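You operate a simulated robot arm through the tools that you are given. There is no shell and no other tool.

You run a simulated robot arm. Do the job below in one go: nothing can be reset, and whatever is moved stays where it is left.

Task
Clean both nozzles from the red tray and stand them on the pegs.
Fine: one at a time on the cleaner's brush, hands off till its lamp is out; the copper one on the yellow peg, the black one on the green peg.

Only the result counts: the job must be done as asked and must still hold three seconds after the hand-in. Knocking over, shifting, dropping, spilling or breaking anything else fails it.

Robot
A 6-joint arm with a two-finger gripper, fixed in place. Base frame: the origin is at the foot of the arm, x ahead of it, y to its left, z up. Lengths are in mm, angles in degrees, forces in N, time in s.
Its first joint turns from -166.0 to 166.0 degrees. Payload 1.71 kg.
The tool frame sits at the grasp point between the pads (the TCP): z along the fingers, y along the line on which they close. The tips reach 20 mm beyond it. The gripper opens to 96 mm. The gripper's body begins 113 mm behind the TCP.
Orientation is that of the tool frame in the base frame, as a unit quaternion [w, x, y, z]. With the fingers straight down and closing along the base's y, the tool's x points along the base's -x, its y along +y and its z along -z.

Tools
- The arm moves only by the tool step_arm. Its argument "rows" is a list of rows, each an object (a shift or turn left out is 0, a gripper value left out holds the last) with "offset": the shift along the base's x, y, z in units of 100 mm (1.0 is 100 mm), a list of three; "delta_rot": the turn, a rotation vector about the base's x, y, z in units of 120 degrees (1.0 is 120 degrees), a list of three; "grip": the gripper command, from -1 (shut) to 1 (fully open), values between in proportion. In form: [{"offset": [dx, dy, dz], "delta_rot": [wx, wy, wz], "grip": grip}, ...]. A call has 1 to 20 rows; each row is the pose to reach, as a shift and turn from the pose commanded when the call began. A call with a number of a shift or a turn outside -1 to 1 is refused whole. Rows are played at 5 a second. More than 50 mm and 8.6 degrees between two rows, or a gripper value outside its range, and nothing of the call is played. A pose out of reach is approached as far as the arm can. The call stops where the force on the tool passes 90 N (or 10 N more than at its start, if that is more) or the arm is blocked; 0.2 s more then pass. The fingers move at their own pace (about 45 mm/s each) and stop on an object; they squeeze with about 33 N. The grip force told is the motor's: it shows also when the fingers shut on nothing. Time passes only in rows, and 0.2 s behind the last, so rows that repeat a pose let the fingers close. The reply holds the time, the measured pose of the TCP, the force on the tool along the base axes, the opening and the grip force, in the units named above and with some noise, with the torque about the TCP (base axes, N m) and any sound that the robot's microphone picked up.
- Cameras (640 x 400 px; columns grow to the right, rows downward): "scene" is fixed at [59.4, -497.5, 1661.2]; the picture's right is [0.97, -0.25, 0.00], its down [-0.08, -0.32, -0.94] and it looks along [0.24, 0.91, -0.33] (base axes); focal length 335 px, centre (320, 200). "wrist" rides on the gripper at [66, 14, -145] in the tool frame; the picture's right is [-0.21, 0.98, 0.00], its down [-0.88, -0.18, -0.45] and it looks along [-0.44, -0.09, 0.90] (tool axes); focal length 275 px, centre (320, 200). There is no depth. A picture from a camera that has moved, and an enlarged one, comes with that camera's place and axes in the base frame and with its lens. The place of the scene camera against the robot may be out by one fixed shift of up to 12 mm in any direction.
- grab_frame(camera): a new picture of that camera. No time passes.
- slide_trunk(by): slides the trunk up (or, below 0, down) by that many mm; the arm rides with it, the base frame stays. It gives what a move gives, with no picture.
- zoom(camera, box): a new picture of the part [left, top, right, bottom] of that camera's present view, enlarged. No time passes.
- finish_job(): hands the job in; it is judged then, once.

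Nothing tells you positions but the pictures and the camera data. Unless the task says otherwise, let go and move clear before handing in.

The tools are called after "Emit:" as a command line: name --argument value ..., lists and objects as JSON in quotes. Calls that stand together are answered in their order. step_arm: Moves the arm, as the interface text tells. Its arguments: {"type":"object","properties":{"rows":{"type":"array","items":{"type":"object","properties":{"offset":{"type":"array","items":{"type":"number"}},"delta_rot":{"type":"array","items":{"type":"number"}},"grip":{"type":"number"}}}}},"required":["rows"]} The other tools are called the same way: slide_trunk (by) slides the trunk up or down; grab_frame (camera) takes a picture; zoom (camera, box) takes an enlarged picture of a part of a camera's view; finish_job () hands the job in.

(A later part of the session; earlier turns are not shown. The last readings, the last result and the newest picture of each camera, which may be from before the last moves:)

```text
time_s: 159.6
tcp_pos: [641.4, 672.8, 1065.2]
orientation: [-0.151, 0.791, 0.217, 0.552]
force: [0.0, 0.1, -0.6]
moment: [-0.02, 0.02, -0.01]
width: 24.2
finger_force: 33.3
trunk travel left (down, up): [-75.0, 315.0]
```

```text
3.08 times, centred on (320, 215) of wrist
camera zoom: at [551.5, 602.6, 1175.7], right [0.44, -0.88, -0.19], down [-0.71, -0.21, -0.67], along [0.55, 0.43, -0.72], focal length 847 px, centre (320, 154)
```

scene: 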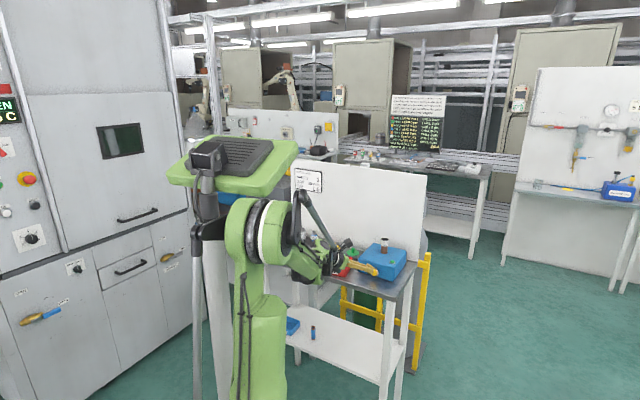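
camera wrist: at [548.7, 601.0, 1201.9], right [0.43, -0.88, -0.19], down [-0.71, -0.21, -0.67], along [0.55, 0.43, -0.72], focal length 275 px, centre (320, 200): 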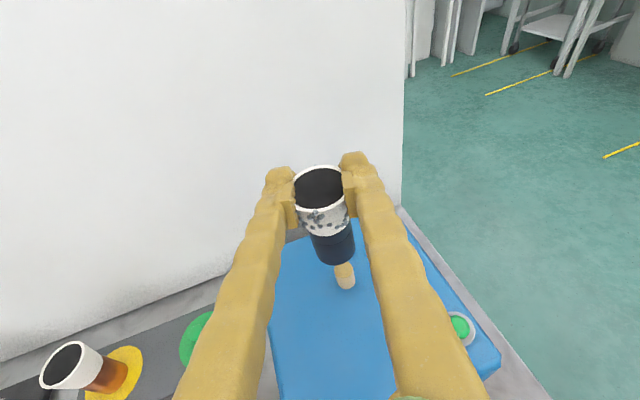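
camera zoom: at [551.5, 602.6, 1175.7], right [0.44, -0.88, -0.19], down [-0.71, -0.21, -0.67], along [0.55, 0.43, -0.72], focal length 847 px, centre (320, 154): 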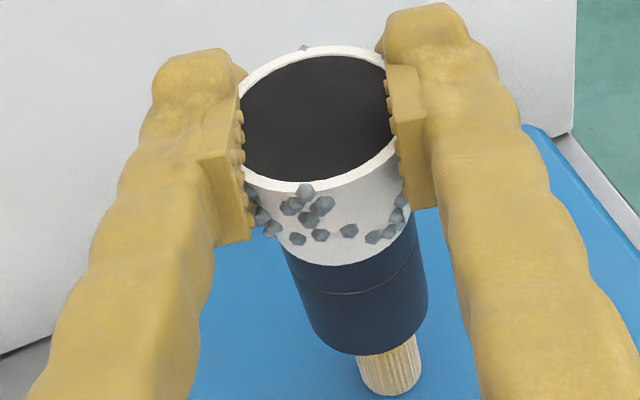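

Nozzle about 1.9 mm short in +x. Correcting and lowering 9 mm.

Emit:
step_arm --rows '[{"offset": [0.019, -0.002, 0], "grip": -1}, {"offset": [0.019, -0.002, -0.05], "grip": -1}, {"offset": [0.019, -0.002, -0.09], "grip": -1}, {"offset": [0.019, -0.002, -0.09], "grip": -1}]'

Emit:
zoom --camera "scene" --box '[367, 234, 403, 256]'

Emit:
zoom --camera "wrist" --box '[300, 215, 370, 285]'

```text
time_s: 160.6
tcp_pos: [642.9, 673.7, 1055.9]
orientation: [-0.15, 0.791, 0.215, 0.553]
force: [-0.7, -0.1, -0.5]
moment: [0.0, 0.01, 0.0]
width: 24.0
finger_force: 32.9
trunk travel left (down, up): [-75.0, 315.0]
```

```text
16.00 times, centred on (385, 245) of scene
camera zoom: at [59.4, -497.5, 1661.2], right [0.97, -0.25, 0.0], down [-0.08, -0.32, -0.94], along [0.24, 0.91, -0.33], focal length 5354 px, centre (-720, -520)
```

zoom: 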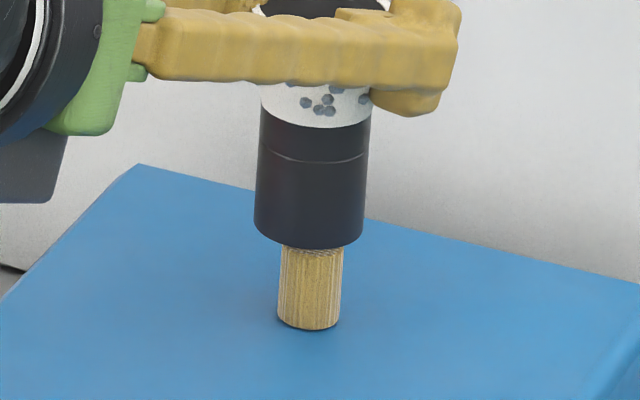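

```text
5.71 times, centred on (335, 250) of wrist
camera zoom: at [552.3, 603.9, 1166.1], right [0.44, -0.88, -0.19], down [-0.71, -0.21, -0.67], along [0.55, 0.43, -0.72], focal length 1573 px, centre (234, -86)
```

zoom: 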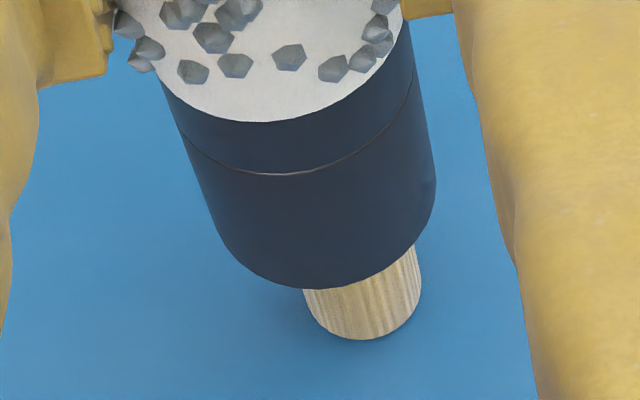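

Emit:
step_arm --rows '[{"offset": [0.015, -0.01, 0], "grip": -1}, {"offset": [0.015, -0.01, -0.02], "grip": -1}, {"offset": [0.015, -0.01, -0.02], "grip": -1}]'

Emit:
zoom --camera "scene" --box '[367, 234, 403, 256]'

Emit:
zoom --camera "wrist" --box '[300, 215, 370, 285]'

```text
time_s: 161.4
tcp_pos: [645.5, 672.0, 1053.6]
orientation: [-0.151, 0.791, 0.216, 0.553]
force: [-0.6, 0.7, 0.3]
moment: [-0.02, 0.03, 0.0]
width: 23.6
finger_force: 32.6
trunk travel left (down, up): [-75.0, 315.0]
```

```text
16.00 times, centred on (385, 245) of scene
camera zoom: at [59.4, -497.5, 1661.2], right [0.97, -0.25, 0.0], down [-0.08, -0.32, -0.94], along [0.24, 0.91, -0.33], focal length 5354 px, centre (-720, -520)
```

zoom: 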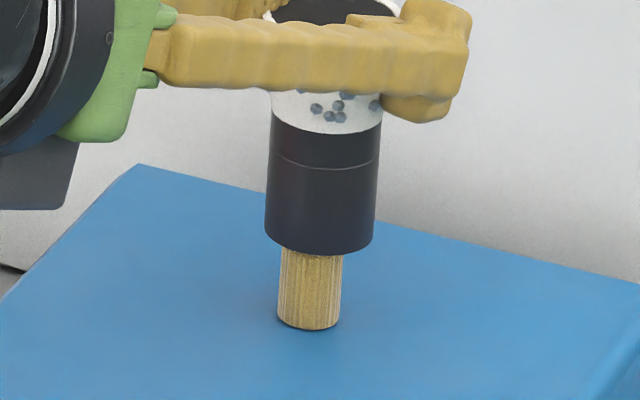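

```text
5.71 times, centred on (335, 250) of wrist
camera zoom: at [555.2, 603.3, 1164.2], right [0.44, -0.88, -0.19], down [-0.71, -0.21, -0.67], along [0.55, 0.43, -0.72], focal length 1573 px, centre (234, -86)
```

zoom: 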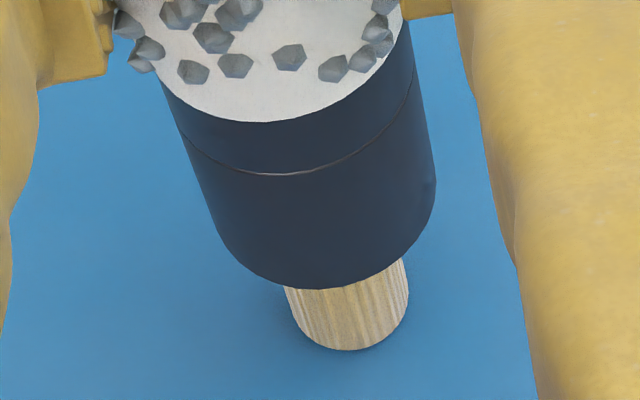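

Slight overshoot. Nudging back 1.5 mm in x.

Emit:
step_arm --rows '[{"offset": [-0.014, 0, 0], "grip": -1}, {"offset": [-0.014, 0, 0], "grip": -1}, {"offset": [-0.014, 0, 0], "grip": -1}]'

Emit:
zoom --camera "scene" --box '[367, 234, 403, 256]'

Emit:
zoom --camera "wrist" --box '[300, 215, 370, 285]'

```text
time_s: 162.2
tcp_pos: [643.6, 673.5, 1054.9]
orientation: [-0.151, 0.791, 0.217, 0.552]
force: [0.1, -0.5, -0.9]
moment: [0.03, 0.02, 0.01]
width: 24.1
finger_force: 32.8
trunk travel left (down, up): [-75.0, 315.0]
```

```text
16.00 times, centred on (385, 245) of scene
camera zoom: at [59.4, -497.5, 1661.2], right [0.97, -0.25, 0.0], down [-0.08, -0.32, -0.94], along [0.24, 0.91, -0.33], focal length 5354 px, centre (-720, -520)
```

zoom: 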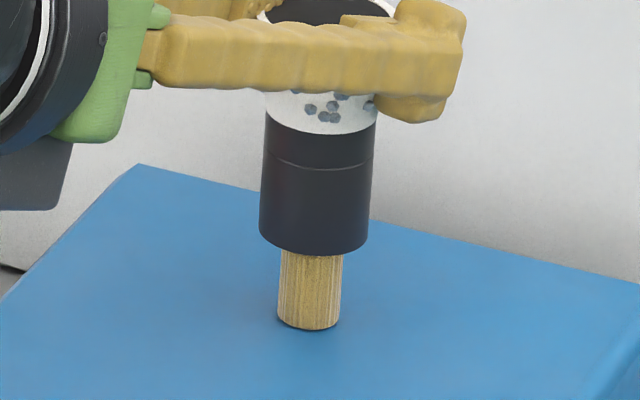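

```text
5.71 times, centred on (335, 250) of wrist
camera zoom: at [553.5, 603.1, 1164.4], right [0.44, -0.88, -0.19], down [-0.71, -0.21, -0.67], along [0.55, 0.43, -0.72], focal length 1573 px, centre (234, -86)
```

zoom: 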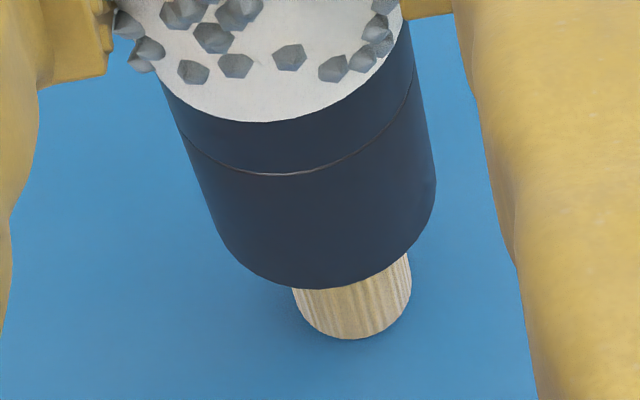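

Aligned in both views. Lowering onto the brush.

Emit:
step_arm --rows '[{"offset": [0, 0, -0.03], "grip": -1}, {"offset": [0, 0, -0.06], "grip": -1}, {"offset": [0, 0, -0.08], "grip": -1}, {"offset": [0, 0, -0.08], "grip": -1}]'

Emit:
zoom --camera "scene" --box '[367, 234, 403, 256]'

```text
time_s: 163.2
tcp_pos: [643.2, 672.2, 1046.0]
orientation: [-0.151, 0.791, 0.216, 0.552]
force: [0.3, 0.2, -1.2]
moment: [0.0, 0.0, 0.02]
width: 24.2
finger_force: 33.0
trunk travel left (down, up): [-75.0, 315.0]
```

```text
16.00 times, centred on (385, 245) of scene
camera zoom: at [59.4, -497.5, 1661.2], right [0.97, -0.25, 0.0], down [-0.08, -0.32, -0.94], along [0.24, 0.91, -0.33], focal length 5354 px, centre (-720, -520)
```

zoom: 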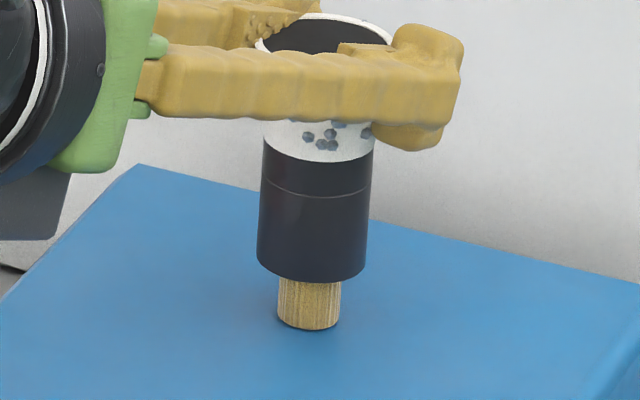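

Centred and on the brush, no force. Continuing down.

Emit:
step_arm --rows '[{"offset": [0, 0, -0.03], "grip": -1}, {"offset": [0, 0, -0.06], "grip": -1}, {"offset": [0, 0, -0.09], "grip": -1}, {"offset": [0, 0, -0.09], "grip": -1}]'

Emit:
step_arm --rows '[{"offset": [0, 0, -0.02], "grip": -1}, {"offset": [0, 0, -0.04], "grip": -1}, {"offset": [0, 0, -0.04], "grip": -1}]'

Emit:
zoom --camera "scene" --box '[367, 234, 403, 256]'

```text
time_s: 164.2
tcp_pos: [644.2, 673.4, 1037.0]
orientation: [-0.151, 0.791, 0.217, 0.551]
force: [0.5, 0.3, -0.3]
moment: [0.0, -0.02, 0.0]
width: 24.1
finger_force: 33.2
trunk travel left (down, up): [-75.0, 315.0]
```

```text
time_s: 165.0
tcp_pos: [644.2, 671.4, 1033.4]
orientation: [-0.15, 0.792, 0.216, 0.551]
force: [-0.5, -0.2, -0.7]
moment: [-0.05, -0.02, 0.0]
width: 24.1
finger_force: 32.9
trunk travel left (down, up): [-75.0, 315.0]
```

```text
16.00 times, centred on (385, 245) of scene
camera zoom: at [59.4, -497.5, 1661.2], right [0.97, -0.25, 0.0], down [-0.08, -0.32, -0.94], along [0.24, 0.91, -0.33], focal length 5354 px, centre (-720, -520)
```

zoom: 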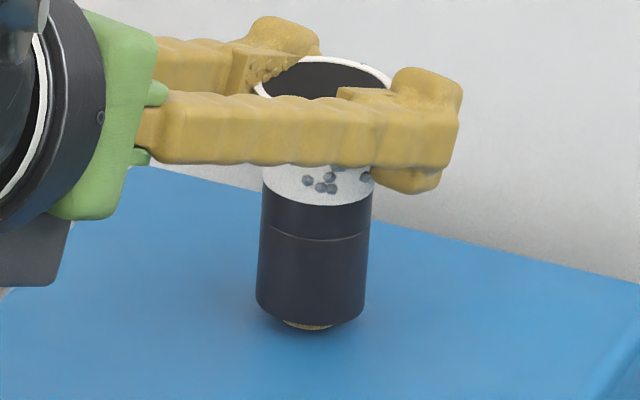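

Emit:
step_arm --rows '[{"offset": [-0.003, 0, -0.01], "grip": -1}, {"offset": [-0.003, 0, -0.025], "grip": -1}, {"offset": [-0.003, 0, -0.025], "grip": -1}]'

Emit:
step_arm --rows '[{"offset": [0, 0, -0.008], "grip": -1}, {"offset": [0, 0, -0.015], "grip": -1}, {"offset": [0, 0, -0.015], "grip": -1}]'

```text
time_s: 165.8
tcp_pos: [644.7, 670.8, 1030.1]
orientation: [-0.151, 0.791, 0.217, 0.552]
force: [-0.2, -0.9, 0.6]
moment: [-0.03, -0.03, 0.02]
width: 24.0
finger_force: 32.5
trunk travel left (down, up): [-75.0, 315.0]
```

```text
time_s: 166.6
tcp_pos: [644.6, 671.7, 1028.7]
orientation: [-0.151, 0.791, 0.216, 0.552]
force: [-0.3, -0.6, -0.6]
moment: [-0.02, -0.01, 0.01]
width: 24.2
finger_force: 32.9
trunk travel left (down, up): [-75.0, 315.0]
```

Emit:
step_arm --rows '[{"offset": [0, 0, -0.008], "grip": -1}, {"offset": [0, 0, -0.015], "grip": -1}, {"offset": [0, 0, -0.015], "grip": -1}]'

Emit:
zoom --camera "scene" --box '[367, 234, 403, 256]'

```text
time_s: 167.4
tcp_pos: [644.5, 673.1, 1027.6]
orientation: [-0.151, 0.79, 0.216, 0.553]
force: [3.8, 2.2, 15.1]
moment: [0.16, -0.12, 0.01]
width: 23.7
finger_force: 33.2
trunk travel left (down, up): [-75.0, 315.0]
```

```text
16.00 times, centred on (385, 245) of scene
camera zoom: at [59.4, -497.5, 1661.2], right [0.97, -0.25, 0.0], down [-0.08, -0.32, -0.94], along [0.24, 0.91, -0.33], focal length 5354 px, centre (-720, -520)
```

zoom: 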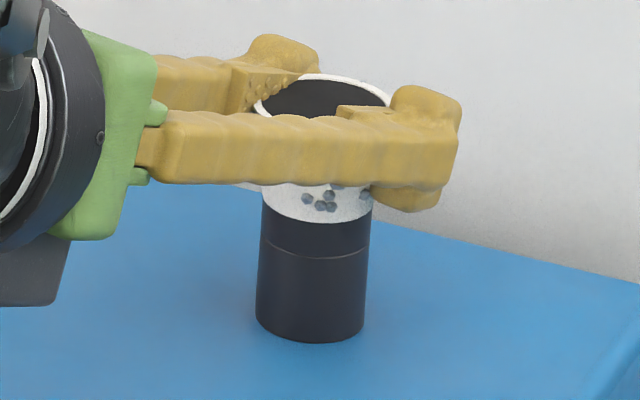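

Black is seated on the brush with 15 N of contact. Releasing and rising clear.

Emit:
step_arm --rows '[{"offset": [0, 0, 0.008], "grip": -0.4}, {"offset": [0, 0, 0.008], "grip": -0.1}, {"offset": [0, 0, 0.008], "grip": 0.15}, {"offset": [0, 0, 0.008], "grip": 0.15}]'

Emit:
step_arm --rows '[{"offset": [0, 0, 0.2], "grip": 0.15}, {"offset": [0, 0, 0.4], "grip": 0.15}, {"offset": [0, 0, 0.65], "grip": 0.15}, {"offset": [0, 0, 0.9], "grip": 0.15}, {"offset": [0, 0, 0.9], "grip": 0.15}]'

Emit:
zoom --camera "scene" --box '[350, 225, 410, 280]'

```text
time_s: 168.4
tcp_pos: [643.1, 672.2, 1027.6]
orientation: [-0.151, 0.791, 0.216, 0.552]
force: [0.5, 0.3, 0.1]
moment: [0.04, 0.02, 0.0]
width: 55.5
finger_force: 0.0
trunk travel left (down, up): [-75.0, 315.0]
```

```text
time_s: 169.6
tcp_pos: [648.7, 675.8, 1117.2]
orientation: [-0.151, 0.791, 0.216, 0.552]
force: [0.3, -0.3, -1.0]
moment: [0.0, 0.01, -0.03]
width: 55.5
finger_force: 0.0
trunk travel left (down, up): [-75.0, 315.0]
```

```text
7.27 times, centred on (380, 252) of scene
camera zoom: at [59.4, -497.5, 1661.2], right [0.97, -0.25, 0.0], down [-0.08, -0.32, -0.94], along [0.24, 0.91, -0.33], focal length 2434 px, centre (-116, -182)
```

zoom: 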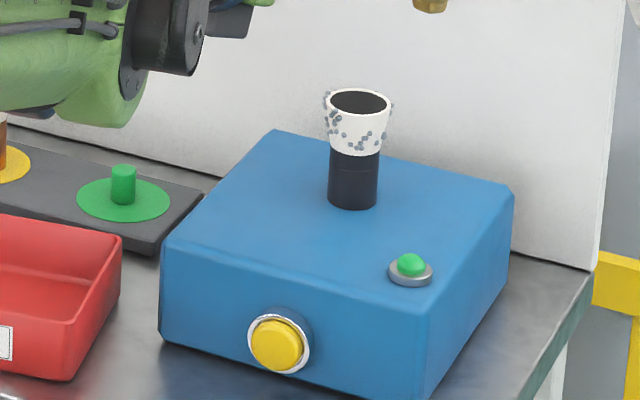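

Black is standing properly on the brush. I'll go back to the button the same way as before: back off high, yaw to 15°, then steepen the pitch.

Emit:
step_arm --rows '[{"offset": [-0.2, -0.2, 0], "grip": -1}, {"offset": [-0.42, -0.41, 0], "delta_rot": [0, 0, -0.02], "grip": -1}, {"offset": [-0.64, -0.62, -0.05], "delta_rot": [0, 0, -0.04], "grip": -1}, {"offset": [-0.86, -0.84, -0.1], "delta_rot": [0, 0, -0.06], "grip": -1}, {"offset": [-0.86, -0.84, -0.1], "delta_rot": [0, 0, -0.06], "grip": -1}]'

Emit:
step_arm --rows '[{"offset": [-0.16, -0.16, -0.1], "delta_rot": [0, 0, -0.02], "grip": -1}, {"offset": [-0.33, -0.32, -0.25], "delta_rot": [0, 0, -0.04], "grip": -1}, {"offset": [-0.5, -0.48, -0.4], "delta_rot": [0, 0, -0.065], "grip": -1}, {"offset": [-0.5, -0.48, -0.4], "delta_rot": [0, 0, -0.065], "grip": -1}]'

Emit:
step_arm --rows '[{"delta_rot": [-0.0118, 0.0443, 0], "grip": -1}, {"delta_rot": [-0.0225, 0.084, 0], "grip": -1}, {"delta_rot": [-0.0225, 0.084, 0], "grip": -1}]'

Emit:
zoom --camera "scene" --box '[280, 200, 420, 310]'

```text
time_s: 170.8
tcp_pos: [557.1, 586.3, 1108.6]
orientation: [-0.115, 0.802, 0.165, 0.562]
force: [-0.4, -0.4, 0.0]
moment: [0.01, -0.01, -0.02]
width: 0.2
finger_force: 29.5
trunk travel left (down, up): [-75.0, 315.0]
```

```text
time_s: 171.8
tcp_pos: [506.1, 537.9, 1067.4]
orientation: [-0.078, 0.812, 0.111, 0.568]
force: [-0.5, 0.5, 0.0]
moment: [-0.01, -0.01, 0.02]
width: 0.2
finger_force: 29.1
trunk travel left (down, up): [-75.0, 315.0]
```

```text
time_s: 172.6
tcp_pos: [506.4, 537.9, 1068.1]
orientation: [-0.068, 0.86, 0.117, 0.491]
force: [0.3, -0.1, -0.9]
moment: [0.0, -0.05, 0.01]
width: 0.0
finger_force: 29.8
trunk travel left (down, up): [-75.0, 315.0]
```

```text
3.64 times, centred on (350, 255) of scene
camera zoom: at [59.4, -497.5, 1661.2], right [0.97, -0.25, 0.0], down [-0.08, -0.32, -0.94], along [0.24, 0.91, -0.33], focal length 1217 px, centre (211, 0)
```

zoom: 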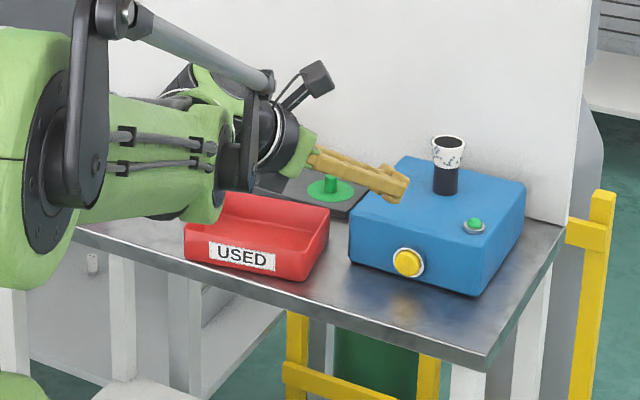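

Good orientation and clear space. I'll lower in front of the button.

Emit:
step_arm --rows '[{"offset": [0.05, 0.05, -0.2], "grip": -1}, {"offset": [0.05, 0.05, -0.4], "grip": -1}, {"offset": [0.05, 0.05, -0.6], "grip": -1}, {"offset": [0.05, 0.05, -0.8], "grip": -1}, {"offset": [0.05, 0.05, -0.8], "grip": -1}]'

Emit:
step_arm --rows '[{"offset": [0, 0, -0.2], "grip": -1}, {"offset": [0, 0, -0.4], "grip": -1}, {"offset": [0, 0, -0.56], "grip": -1}, {"offset": [0, 0, -0.56], "grip": -1}]'

Emit:
grab_frame --camera "wrist"

```text
time_s: 173.8
tcp_pos: [511.4, 546.1, 986.8]
orientation: [-0.068, 0.861, 0.117, 0.491]
force: [0.3, -0.3, -0.4]
moment: [0.0, -0.02, 0.03]
width: 0.2
finger_force: 29.2
trunk travel left (down, up): [-75.0, 315.0]
```

```text
time_s: 174.8
tcp_pos: [514.9, 547.1, 929.4]
orientation: [-0.068, 0.861, 0.118, 0.491]
force: [0.1, -1.1, 0.3]
moment: [-0.01, -0.03, -0.01]
width: 0.0
finger_force: 28.7
trunk travel left (down, up): [-75.0, 315.0]
```

```text
taken
camera wrist: at [429.7, 509.1, 1058.8], right [0.16, -0.97, -0.18], down [-0.85, -0.04, -0.53], along [0.5, 0.24, -0.83], focal length 275 px, centre (320, 200)
```

wrist: 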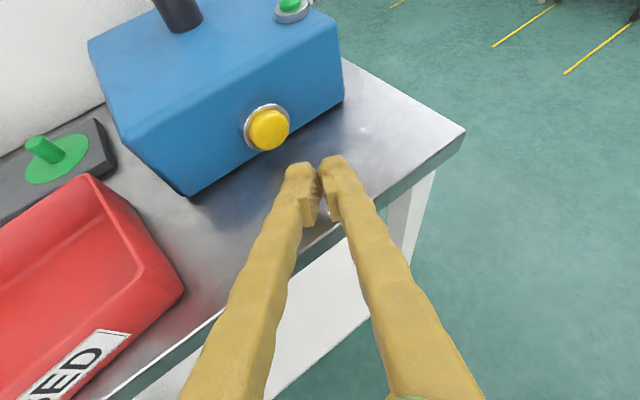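

Lined up as before. Advancing to just short of the button, then pressing in small steps.

Emit:
step_arm --rows '[{"offset": [0.13, 0.13, 0.03], "grip": -1}, {"offset": [0.26, 0.26, 0.03], "grip": -1}, {"offset": [0.26, 0.26, 0.03], "grip": -1}]'

Emit:
step_arm --rows '[{"offset": [0.014, 0.014, 0], "grip": -1}, {"offset": [0.028, 0.028, 0], "grip": -1}, {"offset": [0.028, 0.028, 0], "grip": -1}]'

Emit:
zoom --camera "scene" --box '[350, 245, 406, 285]'

```text
time_s: 175.6
tcp_pos: [539.6, 571.9, 932.8]
orientation: [-0.067, 0.861, 0.117, 0.491]
force: [-0.3, -0.3, 1.0]
moment: [0.02, -0.01, -0.02]
width: 0.0
finger_force: 29.4
trunk travel left (down, up): [-75.0, 315.0]
```

```text
time_s: 176.4
tcp_pos: [542.5, 574.4, 935.0]
orientation: [-0.067, 0.861, 0.117, 0.49]
force: [-0.4, -0.3, 0.1]
moment: [-0.03, 0.01, 0.01]
width: 0.2
finger_force: 29.3
trunk travel left (down, up): [-75.0, 315.0]
```

```text
10.00 times, centred on (378, 265) of scene
camera zoom: at [59.4, -497.5, 1661.2], right [0.97, -0.25, 0.0], down [-0.08, -0.32, -0.94], along [0.24, 0.91, -0.33], focal length 3346 px, centre (-260, -450)
```

zoom: 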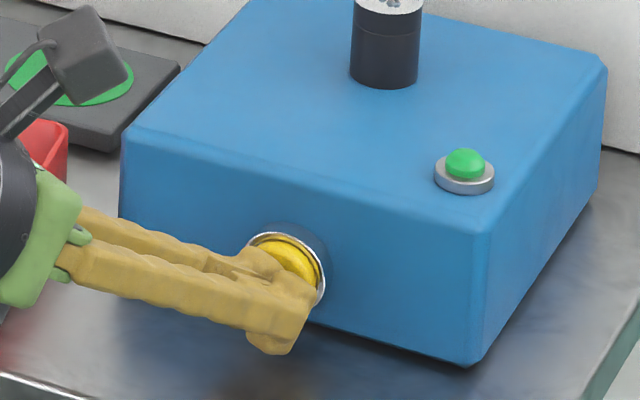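

Emit:
step_arm --rows '[{"offset": [0.01, 0.01, 0], "grip": -1}, {"offset": [0.02, 0.02, 0], "grip": -1}, {"offset": [0.02, 0.02, 0], "grip": -1}]'

Emit:
step_arm --rows '[{"offset": [0.01, 0.01, 0], "grip": -1}, {"offset": [0.015, 0.015, 0], "grip": -1}, {"offset": [0.015, 0.015, 0], "grip": -1}]'

Emit:
zoom --camera "scene" --box '[350, 245, 406, 285]'

```text
time_s: 177.2
tcp_pos: [545.0, 575.8, 934.1]
orientation: [-0.067, 0.86, 0.117, 0.491]
force: [-2.7, -1.4, -0.8]
moment: [0.01, 0.02, 0.02]
width: 0.0
finger_force: 29.2
trunk travel left (down, up): [-75.0, 315.0]
```

```text
time_s: 178.0
tcp_pos: [545.4, 578.5, 934.5]
orientation: [-0.068, 0.86, 0.117, 0.491]
force: [-2.8, -3.0, -0.4]
moment: [0.02, 0.04, 0.0]
width: 0.0
finger_force: 29.7
trunk travel left (down, up): [-75.0, 315.0]
heard: click
```

```text
10.00 times, centred on (378, 265) of scene
camera zoom: at [59.4, -497.5, 1661.2], right [0.97, -0.25, 0.0], down [-0.08, -0.32, -0.94], along [0.24, 0.91, -0.33], focal length 3346 px, centre (-260, -450)
```

zoom: 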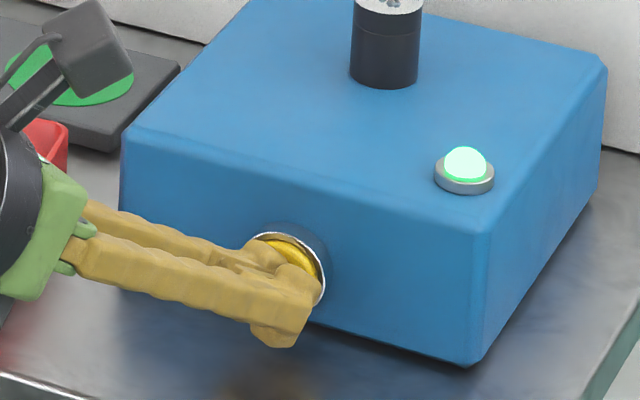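

A click and the lamp is lit. Backing off, rising and waiting for it to go out.

Emit:
step_arm --rows '[{"offset": [-0.1, -0.1, 0], "grip": -1}, {"offset": [-0.25, -0.25, 0], "grip": -1}, {"offset": [-0.33, -0.33, 0], "grip": -1}, {"offset": [-0.33, -0.33, 0.2], "grip": -1}, {"offset": [-0.33, -0.33, 0.5], "grip": -1}, {"offset": [-0.33, -0.33, 0.8], "grip": -1}, {"offset": [-0.33, -0.33, 1.0], "grip": -1}, {"offset": [-0.33, -0.33, 1.0], "grip": -1}]'

Emit:
zoom --camera "scene" --box '[350, 235, 410, 285]'

```text
time_s: 179.8
tcp_pos: [510.7, 546.3, 1034.8]
orientation: [-0.068, 0.861, 0.117, 0.491]
force: [0.3, 0.0, 0.3]
moment: [0.01, -0.03, -0.02]
width: 0.0
finger_force: 29.1
trunk travel left (down, up): [-75.0, 315.0]
```

```text
8.00 times, centred on (380, 260) of scene
camera zoom: at [59.4, -497.5, 1661.2], right [0.97, -0.25, 0.0], down [-0.08, -0.32, -0.94], along [0.24, 0.91, -0.33], focal length 2677 px, centre (-160, -280)
```

zoom: 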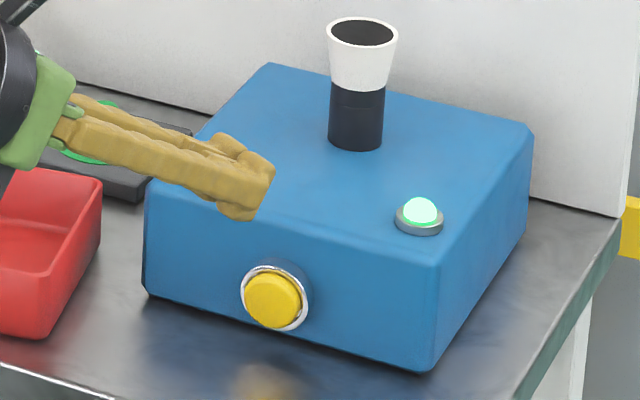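

The spatter is gone and the lamp is still on. I'll wait a little longer here.

Emit:
step_arm --rows '[{"offset": [0, 0, 0.1], "grip": -1}, {"offset": [0, 0, 0.2], "grip": -1}, {"offset": [0, 0, 0.2], "grip": -1}, {"offset": [0, 0, 0.2], "grip": -1}, {"offset": [0, 0, 0.2], "grip": -1}, {"offset": [0, 0, 0.2], "grip": -1}, {"offset": [0, 0, 0.2], "grip": -1}, {"offset": [0, 0, 0.2], "grip": -1}, {"offset": [0, 0, 0.2], "grip": -1}, {"offset": [0, 0, 0.2], "grip": -1}]'

Emit:
zoom --camera "scene" --box '[350, 235, 410, 285]'

```text
time_s: 182.0
tcp_pos: [509.6, 546.6, 1055.0]
orientation: [-0.068, 0.86, 0.118, 0.491]
force: [0.3, -0.2, -0.4]
moment: [0.02, 0.01, 0.0]
width: 0.0
finger_force: 29.3
trunk travel left (down, up): [-75.0, 315.0]
```

```text
8.00 times, centred on (380, 260) of scene
camera zoom: at [59.4, -497.5, 1661.2], right [0.97, -0.25, 0.0], down [-0.08, -0.32, -0.94], along [0.24, 0.91, -0.33], focal length 2677 px, centre (-160, -280)
```

zoom: 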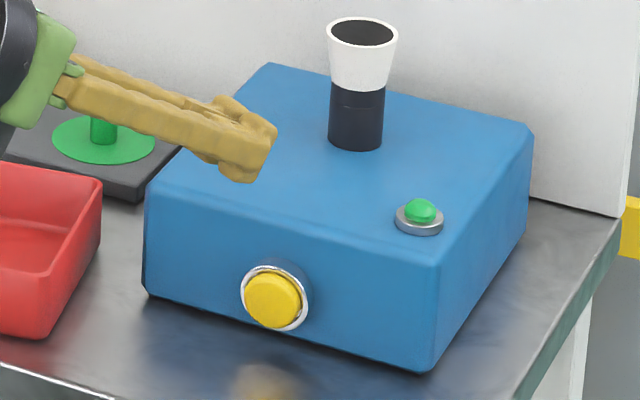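

The lamp is out, so black is clean. Going back above it with pitch 20° and azimuth 30°.

Emit:
step_arm --rows '[{"offset": [0.1, 0.1, 0.3], "grip": -1}, {"offset": [0.2, 0.2, 0.6], "delta_rot": [0.0113, -0.042, 0], "grip": -1}, {"offset": [0.3, 0.3, 0.6], "delta_rot": [0.0225, -0.084, 0], "grip": 0.15}, {"offset": [0.3, 0.3, 0.6], "delta_rot": [0.0225, -0.084, 0], "grip": 0.15}]'

Emit:
step_arm --rows '[{"offset": [0.2, 0.2, 0], "delta_rot": [0, 0, 0.042], "grip": 0.15}, {"offset": [0.4, 0.4, 0], "delta_rot": [0, 0, 0.084], "grip": 0.15}, {"offset": [0.6, 0.6, 0], "delta_rot": [0, 0, 0.122], "grip": 0.15}, {"offset": [0.6, 0.6, 0], "delta_rot": [0, 0, 0.122], "grip": 0.15}]'

Emit:
grab_frame --camera "wrist"

```text
time_s: 183.0
tcp_pos: [541.9, 575.0, 1113.3]
orientation: [-0.076, 0.812, 0.11, 0.568]
force: [-0.1, 0.1, 0.5]
moment: [-0.02, -0.02, 0.0]
width: 52.1
finger_force: 0.1
trunk travel left (down, up): [-75.0, 315.0]
```

```text
time_s: 184.0
tcp_pos: [603.6, 636.0, 1109.3]
orientation: [-0.149, 0.791, 0.214, 0.553]
force: [0.8, -0.2, 0.3]
moment: [0.0, 0.0, -0.01]
width: 55.1
finger_force: 0.1
trunk travel left (down, up): [-75.0, 315.0]
```

```text
taken
camera wrist: at [512.5, 567.3, 1221.1], right [0.43, -0.88, -0.19], down [-0.71, -0.2, -0.67], along [0.55, 0.43, -0.72], focal length 275 px, centre (320, 200)
```

wrist: 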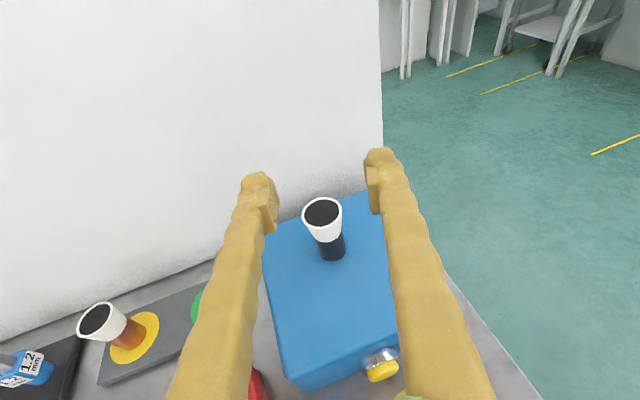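

The orientation is right. Centring over black and lowering partway.

Emit:
step_arm --rows '[{"offset": [0.2, 0.18, 0], "grip": 0.15}, {"offset": [0.4, 0.356, -0.1], "grip": 0.15}, {"offset": [0.4, 0.356, -0.3], "grip": 0.15}, {"offset": [0.4, 0.356, -0.49], "grip": 0.15}, {"offset": [0.4, 0.356, -0.49], "grip": 0.15}]'

Emit:
zoom --camera "wrist" --box '[240, 130, 400, 300]'

```text
time_s: 185.2
tcp_pos: [644.0, 670.2, 1064.9]
orientation: [-0.149, 0.792, 0.214, 0.553]
force: [0.2, 0.4, -0.3]
moment: [0.0, 0.02, 0.0]
width: 55.1
finger_force: 0.1
trunk travel left (down, up): [-75.0, 315.0]
```

```text
2.35 times, centred on (320, 215) of wrist
camera zoom: at [552.7, 601.4, 1176.1], right [0.43, -0.88, -0.19], down [-0.71, -0.2, -0.67], along [0.55, 0.43, -0.72], focal length 648 px, centre (320, 165)
```

zoom: 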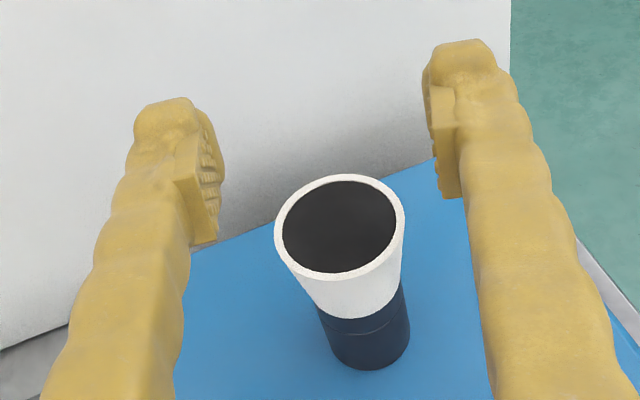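

Emit:
step_arm --rows '[{"offset": [0.005, 0.01, -0.15], "grip": 0.15}, {"offset": [0.005, 0.01, -0.3], "grip": 0.15}, {"offset": [0.005, 0.01, -0.45], "grip": 0.15}, {"offset": [0.005, 0.01, -0.485], "grip": 0.15}, {"offset": [0.005, 0.01, -0.485], "grip": 0.15}]'

Emit:
zoom --camera "wrist" --box '[240, 130, 400, 280]'

```text
time_s: 186.4
tcp_pos: [643.6, 671.5, 1017.8]
orientation: [-0.149, 0.791, 0.214, 0.553]
force: [0.8, 0.5, -0.8]
moment: [0.0, -0.01, -0.05]
width: 55.0
finger_force: 0.0
trunk travel left (down, up): [-75.0, 315.0]
```

```text
2.67 times, centred on (320, 205) of wrist
camera zoom: at [553.1, 602.6, 1128.7], right [0.43, -0.88, -0.19], down [-0.71, -0.2, -0.67], along [0.55, 0.43, -0.72], focal length 734 px, centre (320, 187)
```

zoom: 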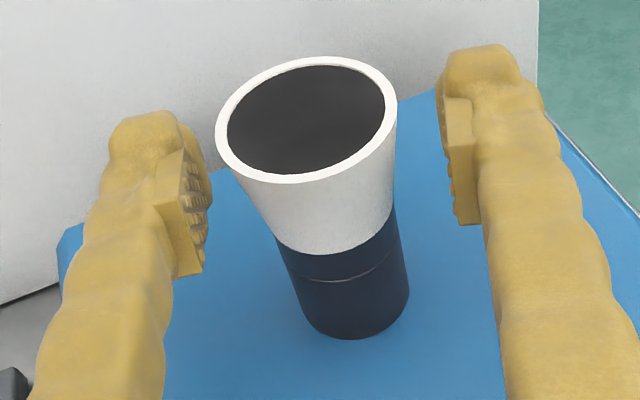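

The same picture as with copper. Closing and lifting.

Emit:
step_arm --rows '[{"offset": [0, 0, -0.02], "grip": 0.15}, {"offset": [0, 0, -0.02], "grip": -0.2}, {"offset": [0, 0, -0.02], "grip": -0.45}, {"offset": [0, 0, -0.02], "grip": -1}, {"offset": [0, 0, -0.02], "grip": -1}, {"offset": [0, 0, -0.02], "grip": -1}]'

Emit:
step_arm --rows '[{"offset": [0, 0, 0.06], "grip": -1}, {"offset": [0, 0, 0.15], "grip": -1}, {"offset": [0, 0, 0.3], "grip": -1}, {"offset": [0, 0, 0.5], "grip": -1}, {"offset": [0, 0, 0.65], "grip": -1}, {"offset": [0, 0, 0.65], "grip": -1}]'

Emit:
zoom --camera "scene" --box '[350, 215, 410, 265]'

```text
time_s: 187.8
tcp_pos: [643.7, 672.7, 1015.9]
orientation: [-0.148, 0.792, 0.213, 0.553]
force: [0.6, 1.0, 0.6]
moment: [0.0, 0.03, -0.01]
width: 24.6
finger_force: 33.1
trunk travel left (down, up): [-75.0, 315.0]
```

```text
time_s: 189.2
tcp_pos: [646.4, 672.3, 1081.9]
orientation: [-0.148, 0.792, 0.212, 0.553]
force: [0.4, -0.4, -0.1]
moment: [0.0, 0.01, -0.05]
width: 24.3
finger_force: 33.3
trunk travel left (down, up): [-75.0, 315.0]
```

```text
8.00 times, centred on (380, 240) of scene
camera zoom: at [59.4, -497.5, 1661.2], right [0.97, -0.25, 0.0], down [-0.08, -0.32, -0.94], along [0.24, 0.91, -0.33], focal length 2677 px, centre (-160, -120)
```

zoom: 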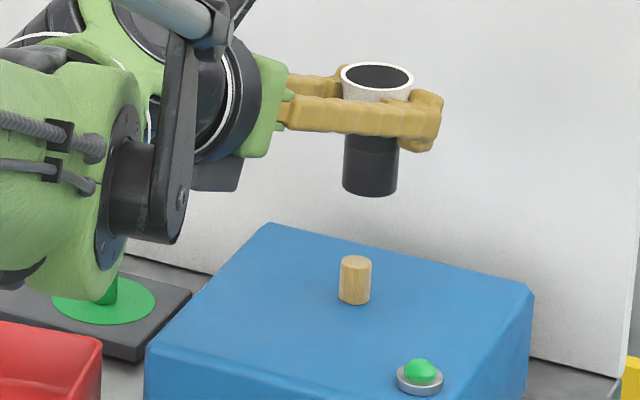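

Black is lifted off. Carrying it to the green peg.

Emit:
step_arm --rows '[{"offset": [-0.16, 0.22, 0], "delta_rot": [0, 0, 0.014], "grip": -1}, {"offset": [-0.33, 0.45, 0], "delta_rot": [0, 0, 0.028], "grip": -1}, {"offset": [-0.5, 0.67, 0], "delta_rot": [0, 0, 0.042], "grip": -1}, {"offset": [-0.5, 0.67, 0], "delta_rot": [0, 0, 0.042], "grip": -1}]'

Emit:
step_arm --rows '[{"offset": [-0.15, 0.22, 0], "delta_rot": [0, 0, 0.014], "grip": -1}, {"offset": [-0.3, 0.44, 0], "delta_rot": [0, 0, 0.028], "grip": -1}, {"offset": [-0.45, 0.65, -0.15], "delta_rot": [0, 0, 0.042], "grip": -1}, {"offset": [-0.45, 0.65, -0.45], "delta_rot": [0, 0, 0.042], "grip": -1}, {"offset": [-0.45, 0.65, -0.45], "delta_rot": [0, 0, 0.042], "grip": -1}]'

Emit:
grab_frame --camera "wrist"

Emit:
zoom --camera "scene" --box '[330, 230, 378, 262]'

Emit:
zoom --camera "wrist" --box '[270, 140, 390, 300]'

```text
time_s: 190.2
tcp_pos: [592.0, 738.6, 1082.2]
orientation: [-0.173, 0.781, 0.249, 0.545]
force: [-0.6, 0.6, -0.5]
moment: [0.0, -0.01, -0.01]
width: 24.3
finger_force: 33.1
trunk travel left (down, up): [-75.0, 315.0]
```

```text
time_s: 191.4
tcp_pos: [547.2, 803.5, 1036.0]
orientation: [-0.198, 0.769, 0.282, 0.538]
force: [0.6, -0.9, -0.4]
moment: [0.01, 0.0, -0.01]
width: 24.1
finger_force: 32.2
trunk travel left (down, up): [-75.0, 315.0]
```

```text
taken
camera wrist: at [469.6, 720.0, 1145.9], right [0.58, -0.79, -0.19], down [-0.67, -0.32, -0.67], along [0.47, 0.52, -0.72], focal length 275 px, centre (320, 200)
```

wrist: 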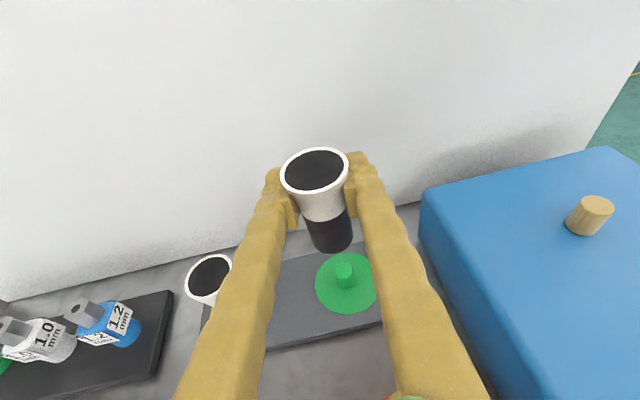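

```text
12.50 times, centred on (354, 246) of scene
camera zoom: at [59.4, -497.5, 1661.2], right [0.97, -0.25, 0.0], down [-0.08, -0.32, -0.94], along [0.24, 0.91, -0.33], focal length 4183 px, centre (-105, -375)
```

zoom: 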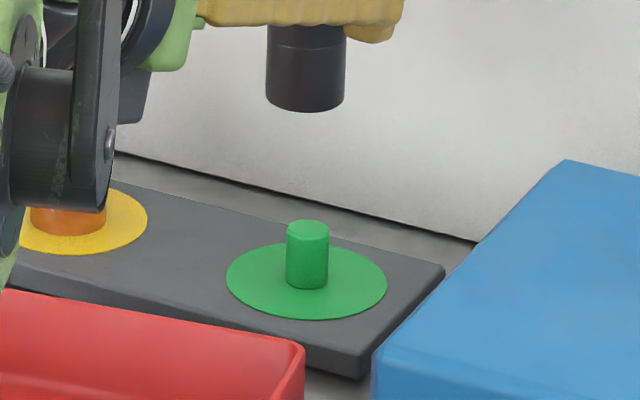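

```text
2.50 times, centred on (330, 220) of wrist
camera zoom: at [469.6, 720.0, 1145.9], right [0.58, -0.79, -0.19], down [-0.67, -0.32, -0.67], along [0.47, 0.52, -0.72], focal length 688 px, centre (295, 150)
```

zoom: 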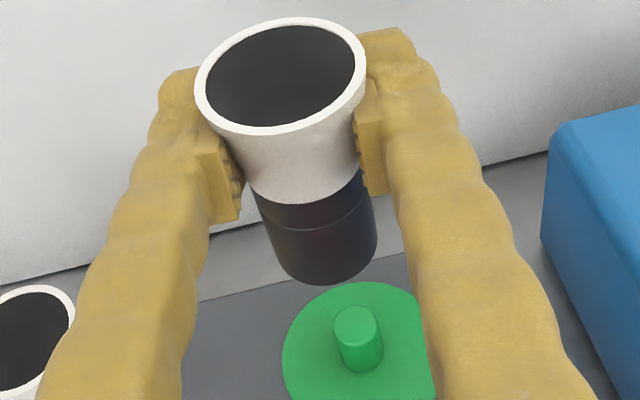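

About 54 mm above the green peg and roughly 2.8 mm off. I'll shift by (+2.6, -1.0) and lower 40 mm.

Emit:
step_arm --rows '[{"offset": [0.026, -0.01, -0.1], "grip": -1}, {"offset": [0.026, -0.01, -0.25], "grip": -1}, {"offset": [0.026, -0.01, -0.41], "grip": -1}, {"offset": [0.026, -0.01, -0.41], "grip": -1}, {"offset": [0.026, -0.01, -0.41], "grip": -1}]'

Emit:
zoom --camera "scene" --box '[336, 238, 372, 262]'

Emit:
zoom --camera "wrist" --box '[290, 205, 380, 285]'

```text
time_s: 192.6
tcp_pos: [551.0, 804.1, 994.8]
orientation: [-0.198, 0.769, 0.283, 0.538]
force: [0.6, -0.2, -0.2]
moment: [0.0, -0.01, 0.0]
width: 24.0
finger_force: 33.5
trunk travel left (down, up): [-75.0, 315.0]
```

```text
16.00 times, centred on (354, 250) of scene
camera zoom: at [59.4, -497.5, 1661.2], right [0.97, -0.25, 0.0], down [-0.08, -0.32, -0.94], along [0.24, 0.91, -0.33], focal length 5354 px, centre (-224, -600)
```

zoom: 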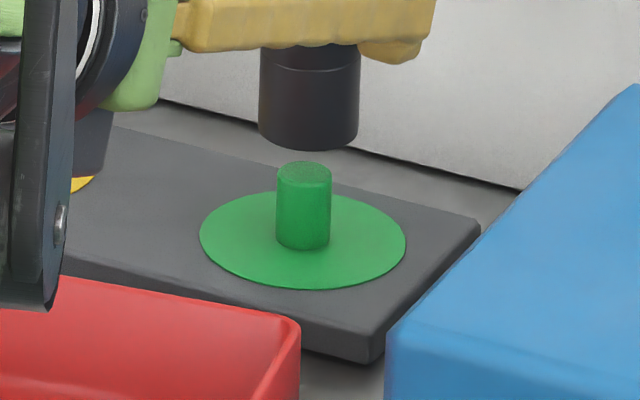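

```text
5.00 times, centred on (335, 245) of wrist
camera zoom: at [473.4, 720.4, 1105.1], right [0.58, -0.79, -0.19], down [-0.67, -0.32, -0.67], along [0.47, 0.52, -0.72], focal length 1376 px, centre (245, -25)
```

zoom: 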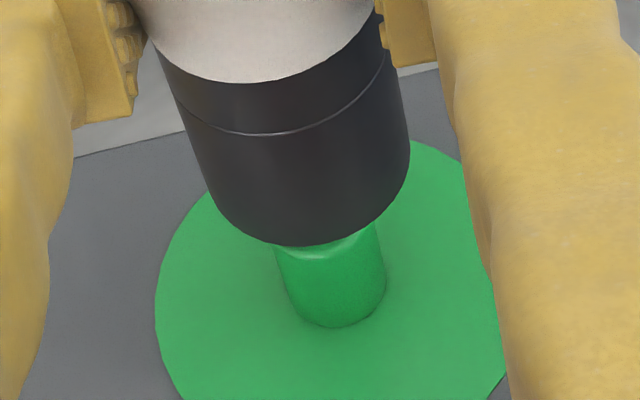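

About 1 mm off. Correcting and lowering 9 mm.

Emit:
step_arm --rows '[{"offset": [-0.012, -0.005, 0], "grip": -1}, {"offset": [-0.012, -0.005, -0.05], "grip": -1}, {"offset": [-0.012, -0.005, -0.09], "grip": -1}, {"offset": [-0.012, -0.005, -0.09], "grip": -1}]'

Emit:
zoom --camera "scene" --box '[336, 238, 372, 262]'

Emit:
zoom --camera "wrist" --box '[290, 205, 380, 285]'

```text
time_s: 193.6
tcp_pos: [547.2, 802.9, 985.9]
orientation: [-0.197, 0.769, 0.282, 0.538]
force: [0.1, 0.5, 0.2]
moment: [-0.01, -0.01, 0.01]
width: 24.3
finger_force: 33.1
trunk travel left (down, up): [-75.0, 315.0]
```

```text
16.00 times, centred on (354, 250) of scene
camera zoom: at [59.4, -497.5, 1661.2], right [0.97, -0.25, 0.0], down [-0.08, -0.32, -0.94], along [0.24, 0.91, -0.33], focal length 5354 px, centre (-224, -600)
```

zoom: 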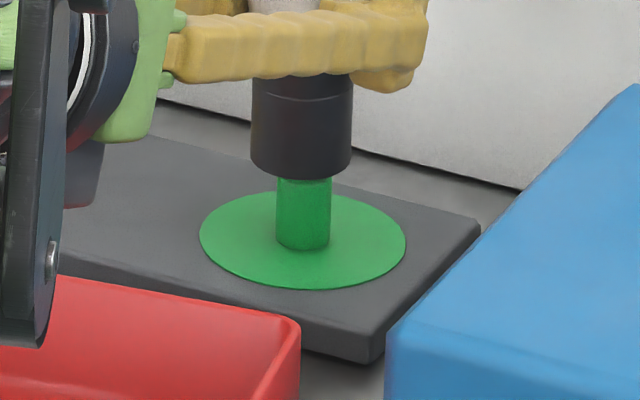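

```text
5.00 times, centred on (335, 245) of wrist
camera zoom: at [470.7, 718.6, 1097.2], right [0.58, -0.79, -0.19], down [-0.67, -0.32, -0.67], along [0.47, 0.52, -0.72], focal length 1376 px, centre (245, -25)
```

zoom: 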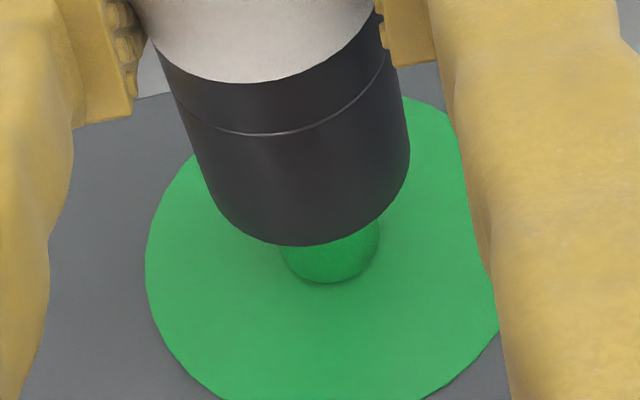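

Emit:
step_arm --rows '[{"offset": [0.009, 0.008, 0], "grip": -1}, {"offset": [0.009, 0.008, -0.02], "grip": -1}, {"offset": [0.009, 0.008, -0.02], "grip": -1}]'

Emit:
zoom --camera "scene" --box '[336, 238, 372, 262]'

Emit:
zoom --camera "wrist" --box '[290, 205, 380, 285]'

```text
time_s: 194.4
tcp_pos: [549.9, 802.7, 983.6]
orientation: [-0.198, 0.77, 0.283, 0.537]
force: [0.0, 0.0, -1.1]
moment: [0.01, 0.01, 0.01]
width: 24.0
finger_force: 33.0
trunk travel left (down, up): [-75.0, 315.0]
```

```text
16.00 times, centred on (354, 250) of scene
camera zoom: at [59.4, -497.5, 1661.2], right [0.97, -0.25, 0.0], down [-0.08, -0.32, -0.94], along [0.24, 0.91, -0.33], focal length 5354 px, centre (-224, -600)
```

zoom: 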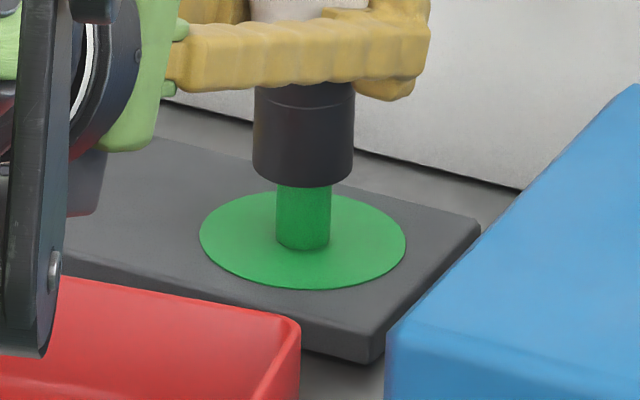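

```text
5.00 times, centred on (335, 245) of wrist
camera zoom: at [471.7, 719.4, 1094.2], right [0.58, -0.79, -0.19], down [-0.67, -0.32, -0.67], along [0.47, 0.52, -0.72], focal length 1376 px, centre (245, -25)
```

zoom: 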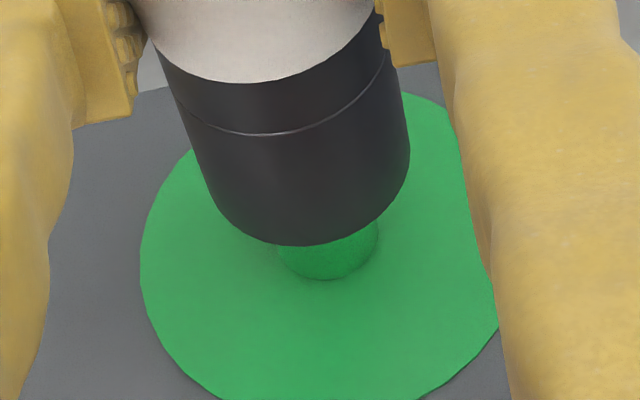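

Aligned in both views. Lowering onto the peg.

Emit:
step_arm --rows '[{"offset": [0, 0.001, -0.03], "grip": -1}, {"offset": [0, 0.001, -0.06], "grip": -1}, {"offset": [0, 0.001, -0.07], "grip": -1}, {"offset": [0, 0.001, -0.07], "grip": -1}]'

Emit:
zoom --camera "scene" --box '[336, 238, 372, 262]'

```text
time_s: 195.4
tcp_pos: [548.1, 800.6, 977.9]
orientation: [-0.199, 0.768, 0.283, 0.539]
force: [2.1, 3.6, 26.0]
moment: [0.45, -0.34, 0.03]
width: 24.2
finger_force: 33.2
trunk travel left (down, up): [-75.0, 315.0]
```

```text
16.00 times, centred on (354, 250) of scene
camera zoom: at [59.4, -497.5, 1661.2], right [0.97, -0.25, 0.0], down [-0.08, -0.32, -0.94], along [0.24, 0.91, -0.33], focal length 5354 px, centre (-224, -600)
```

zoom: 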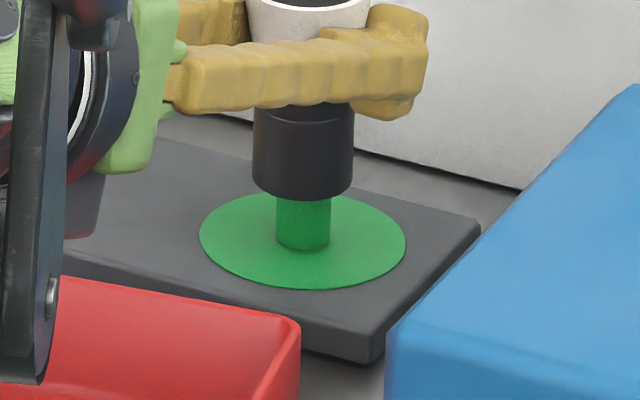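

It touched the peg's top edge at 26 N, and the moment says the peg is toward the far side (+x, +y). I'll rise off, shift that way and try again.

Emit:
step_arm --rows '[{"offset": [0, 0, 0.03], "grip": -1}, {"offset": [0, 0, 0.06], "grip": -1}, {"offset": [0.01, 0.014, 0.06], "grip": -1}, {"offset": [0.01, 0.014, 0.06], "grip": -1}]'

Emit:
zoom --camera "scene" --box '[336, 238, 372, 262]'

Emit:
zoom --camera "wrist" --box '[290, 205, 380, 285]'

```text
time_s: 196.4
tcp_pos: [551.7, 804.4, 983.0]
orientation: [-0.196, 0.77, 0.282, 0.538]
force: [0.1, 0.3, -1.8]
moment: [0.02, 0.01, 0.0]
width: 24.5
finger_force: 33.3
trunk travel left (down, up): [-75.0, 315.0]
```

```text
16.00 times, centred on (354, 250) of scene
camera zoom: at [59.4, -497.5, 1661.2], right [0.97, -0.25, 0.0], down [-0.08, -0.32, -0.94], along [0.24, 0.91, -0.33], focal length 5354 px, centre (-224, -600)
```

zoom: 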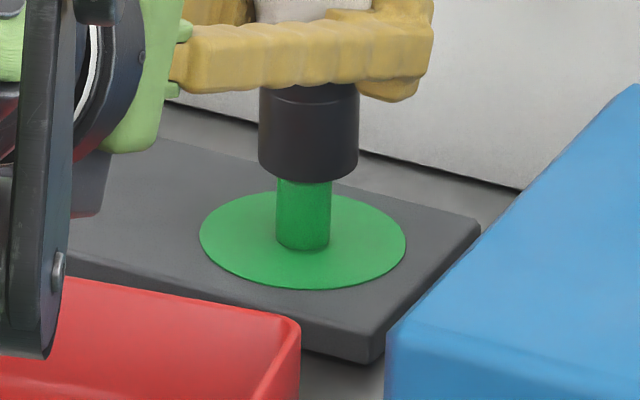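

```text
5.00 times, centred on (335, 245) of wrist
camera zoom: at [472.9, 719.7, 1093.5], right [0.58, -0.79, -0.19], down [-0.67, -0.32, -0.67], along [0.47, 0.52, -0.72], focal length 1376 px, centre (245, -25)
```

zoom: 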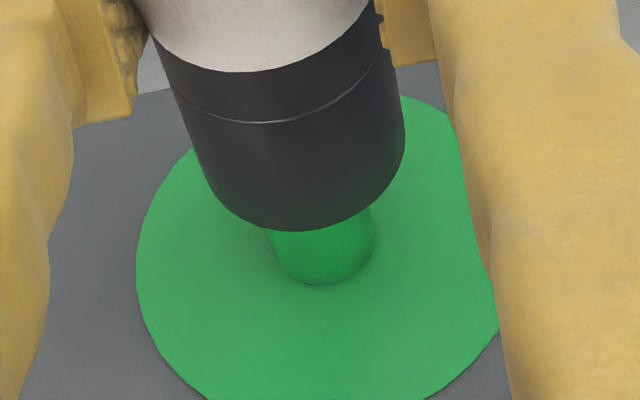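

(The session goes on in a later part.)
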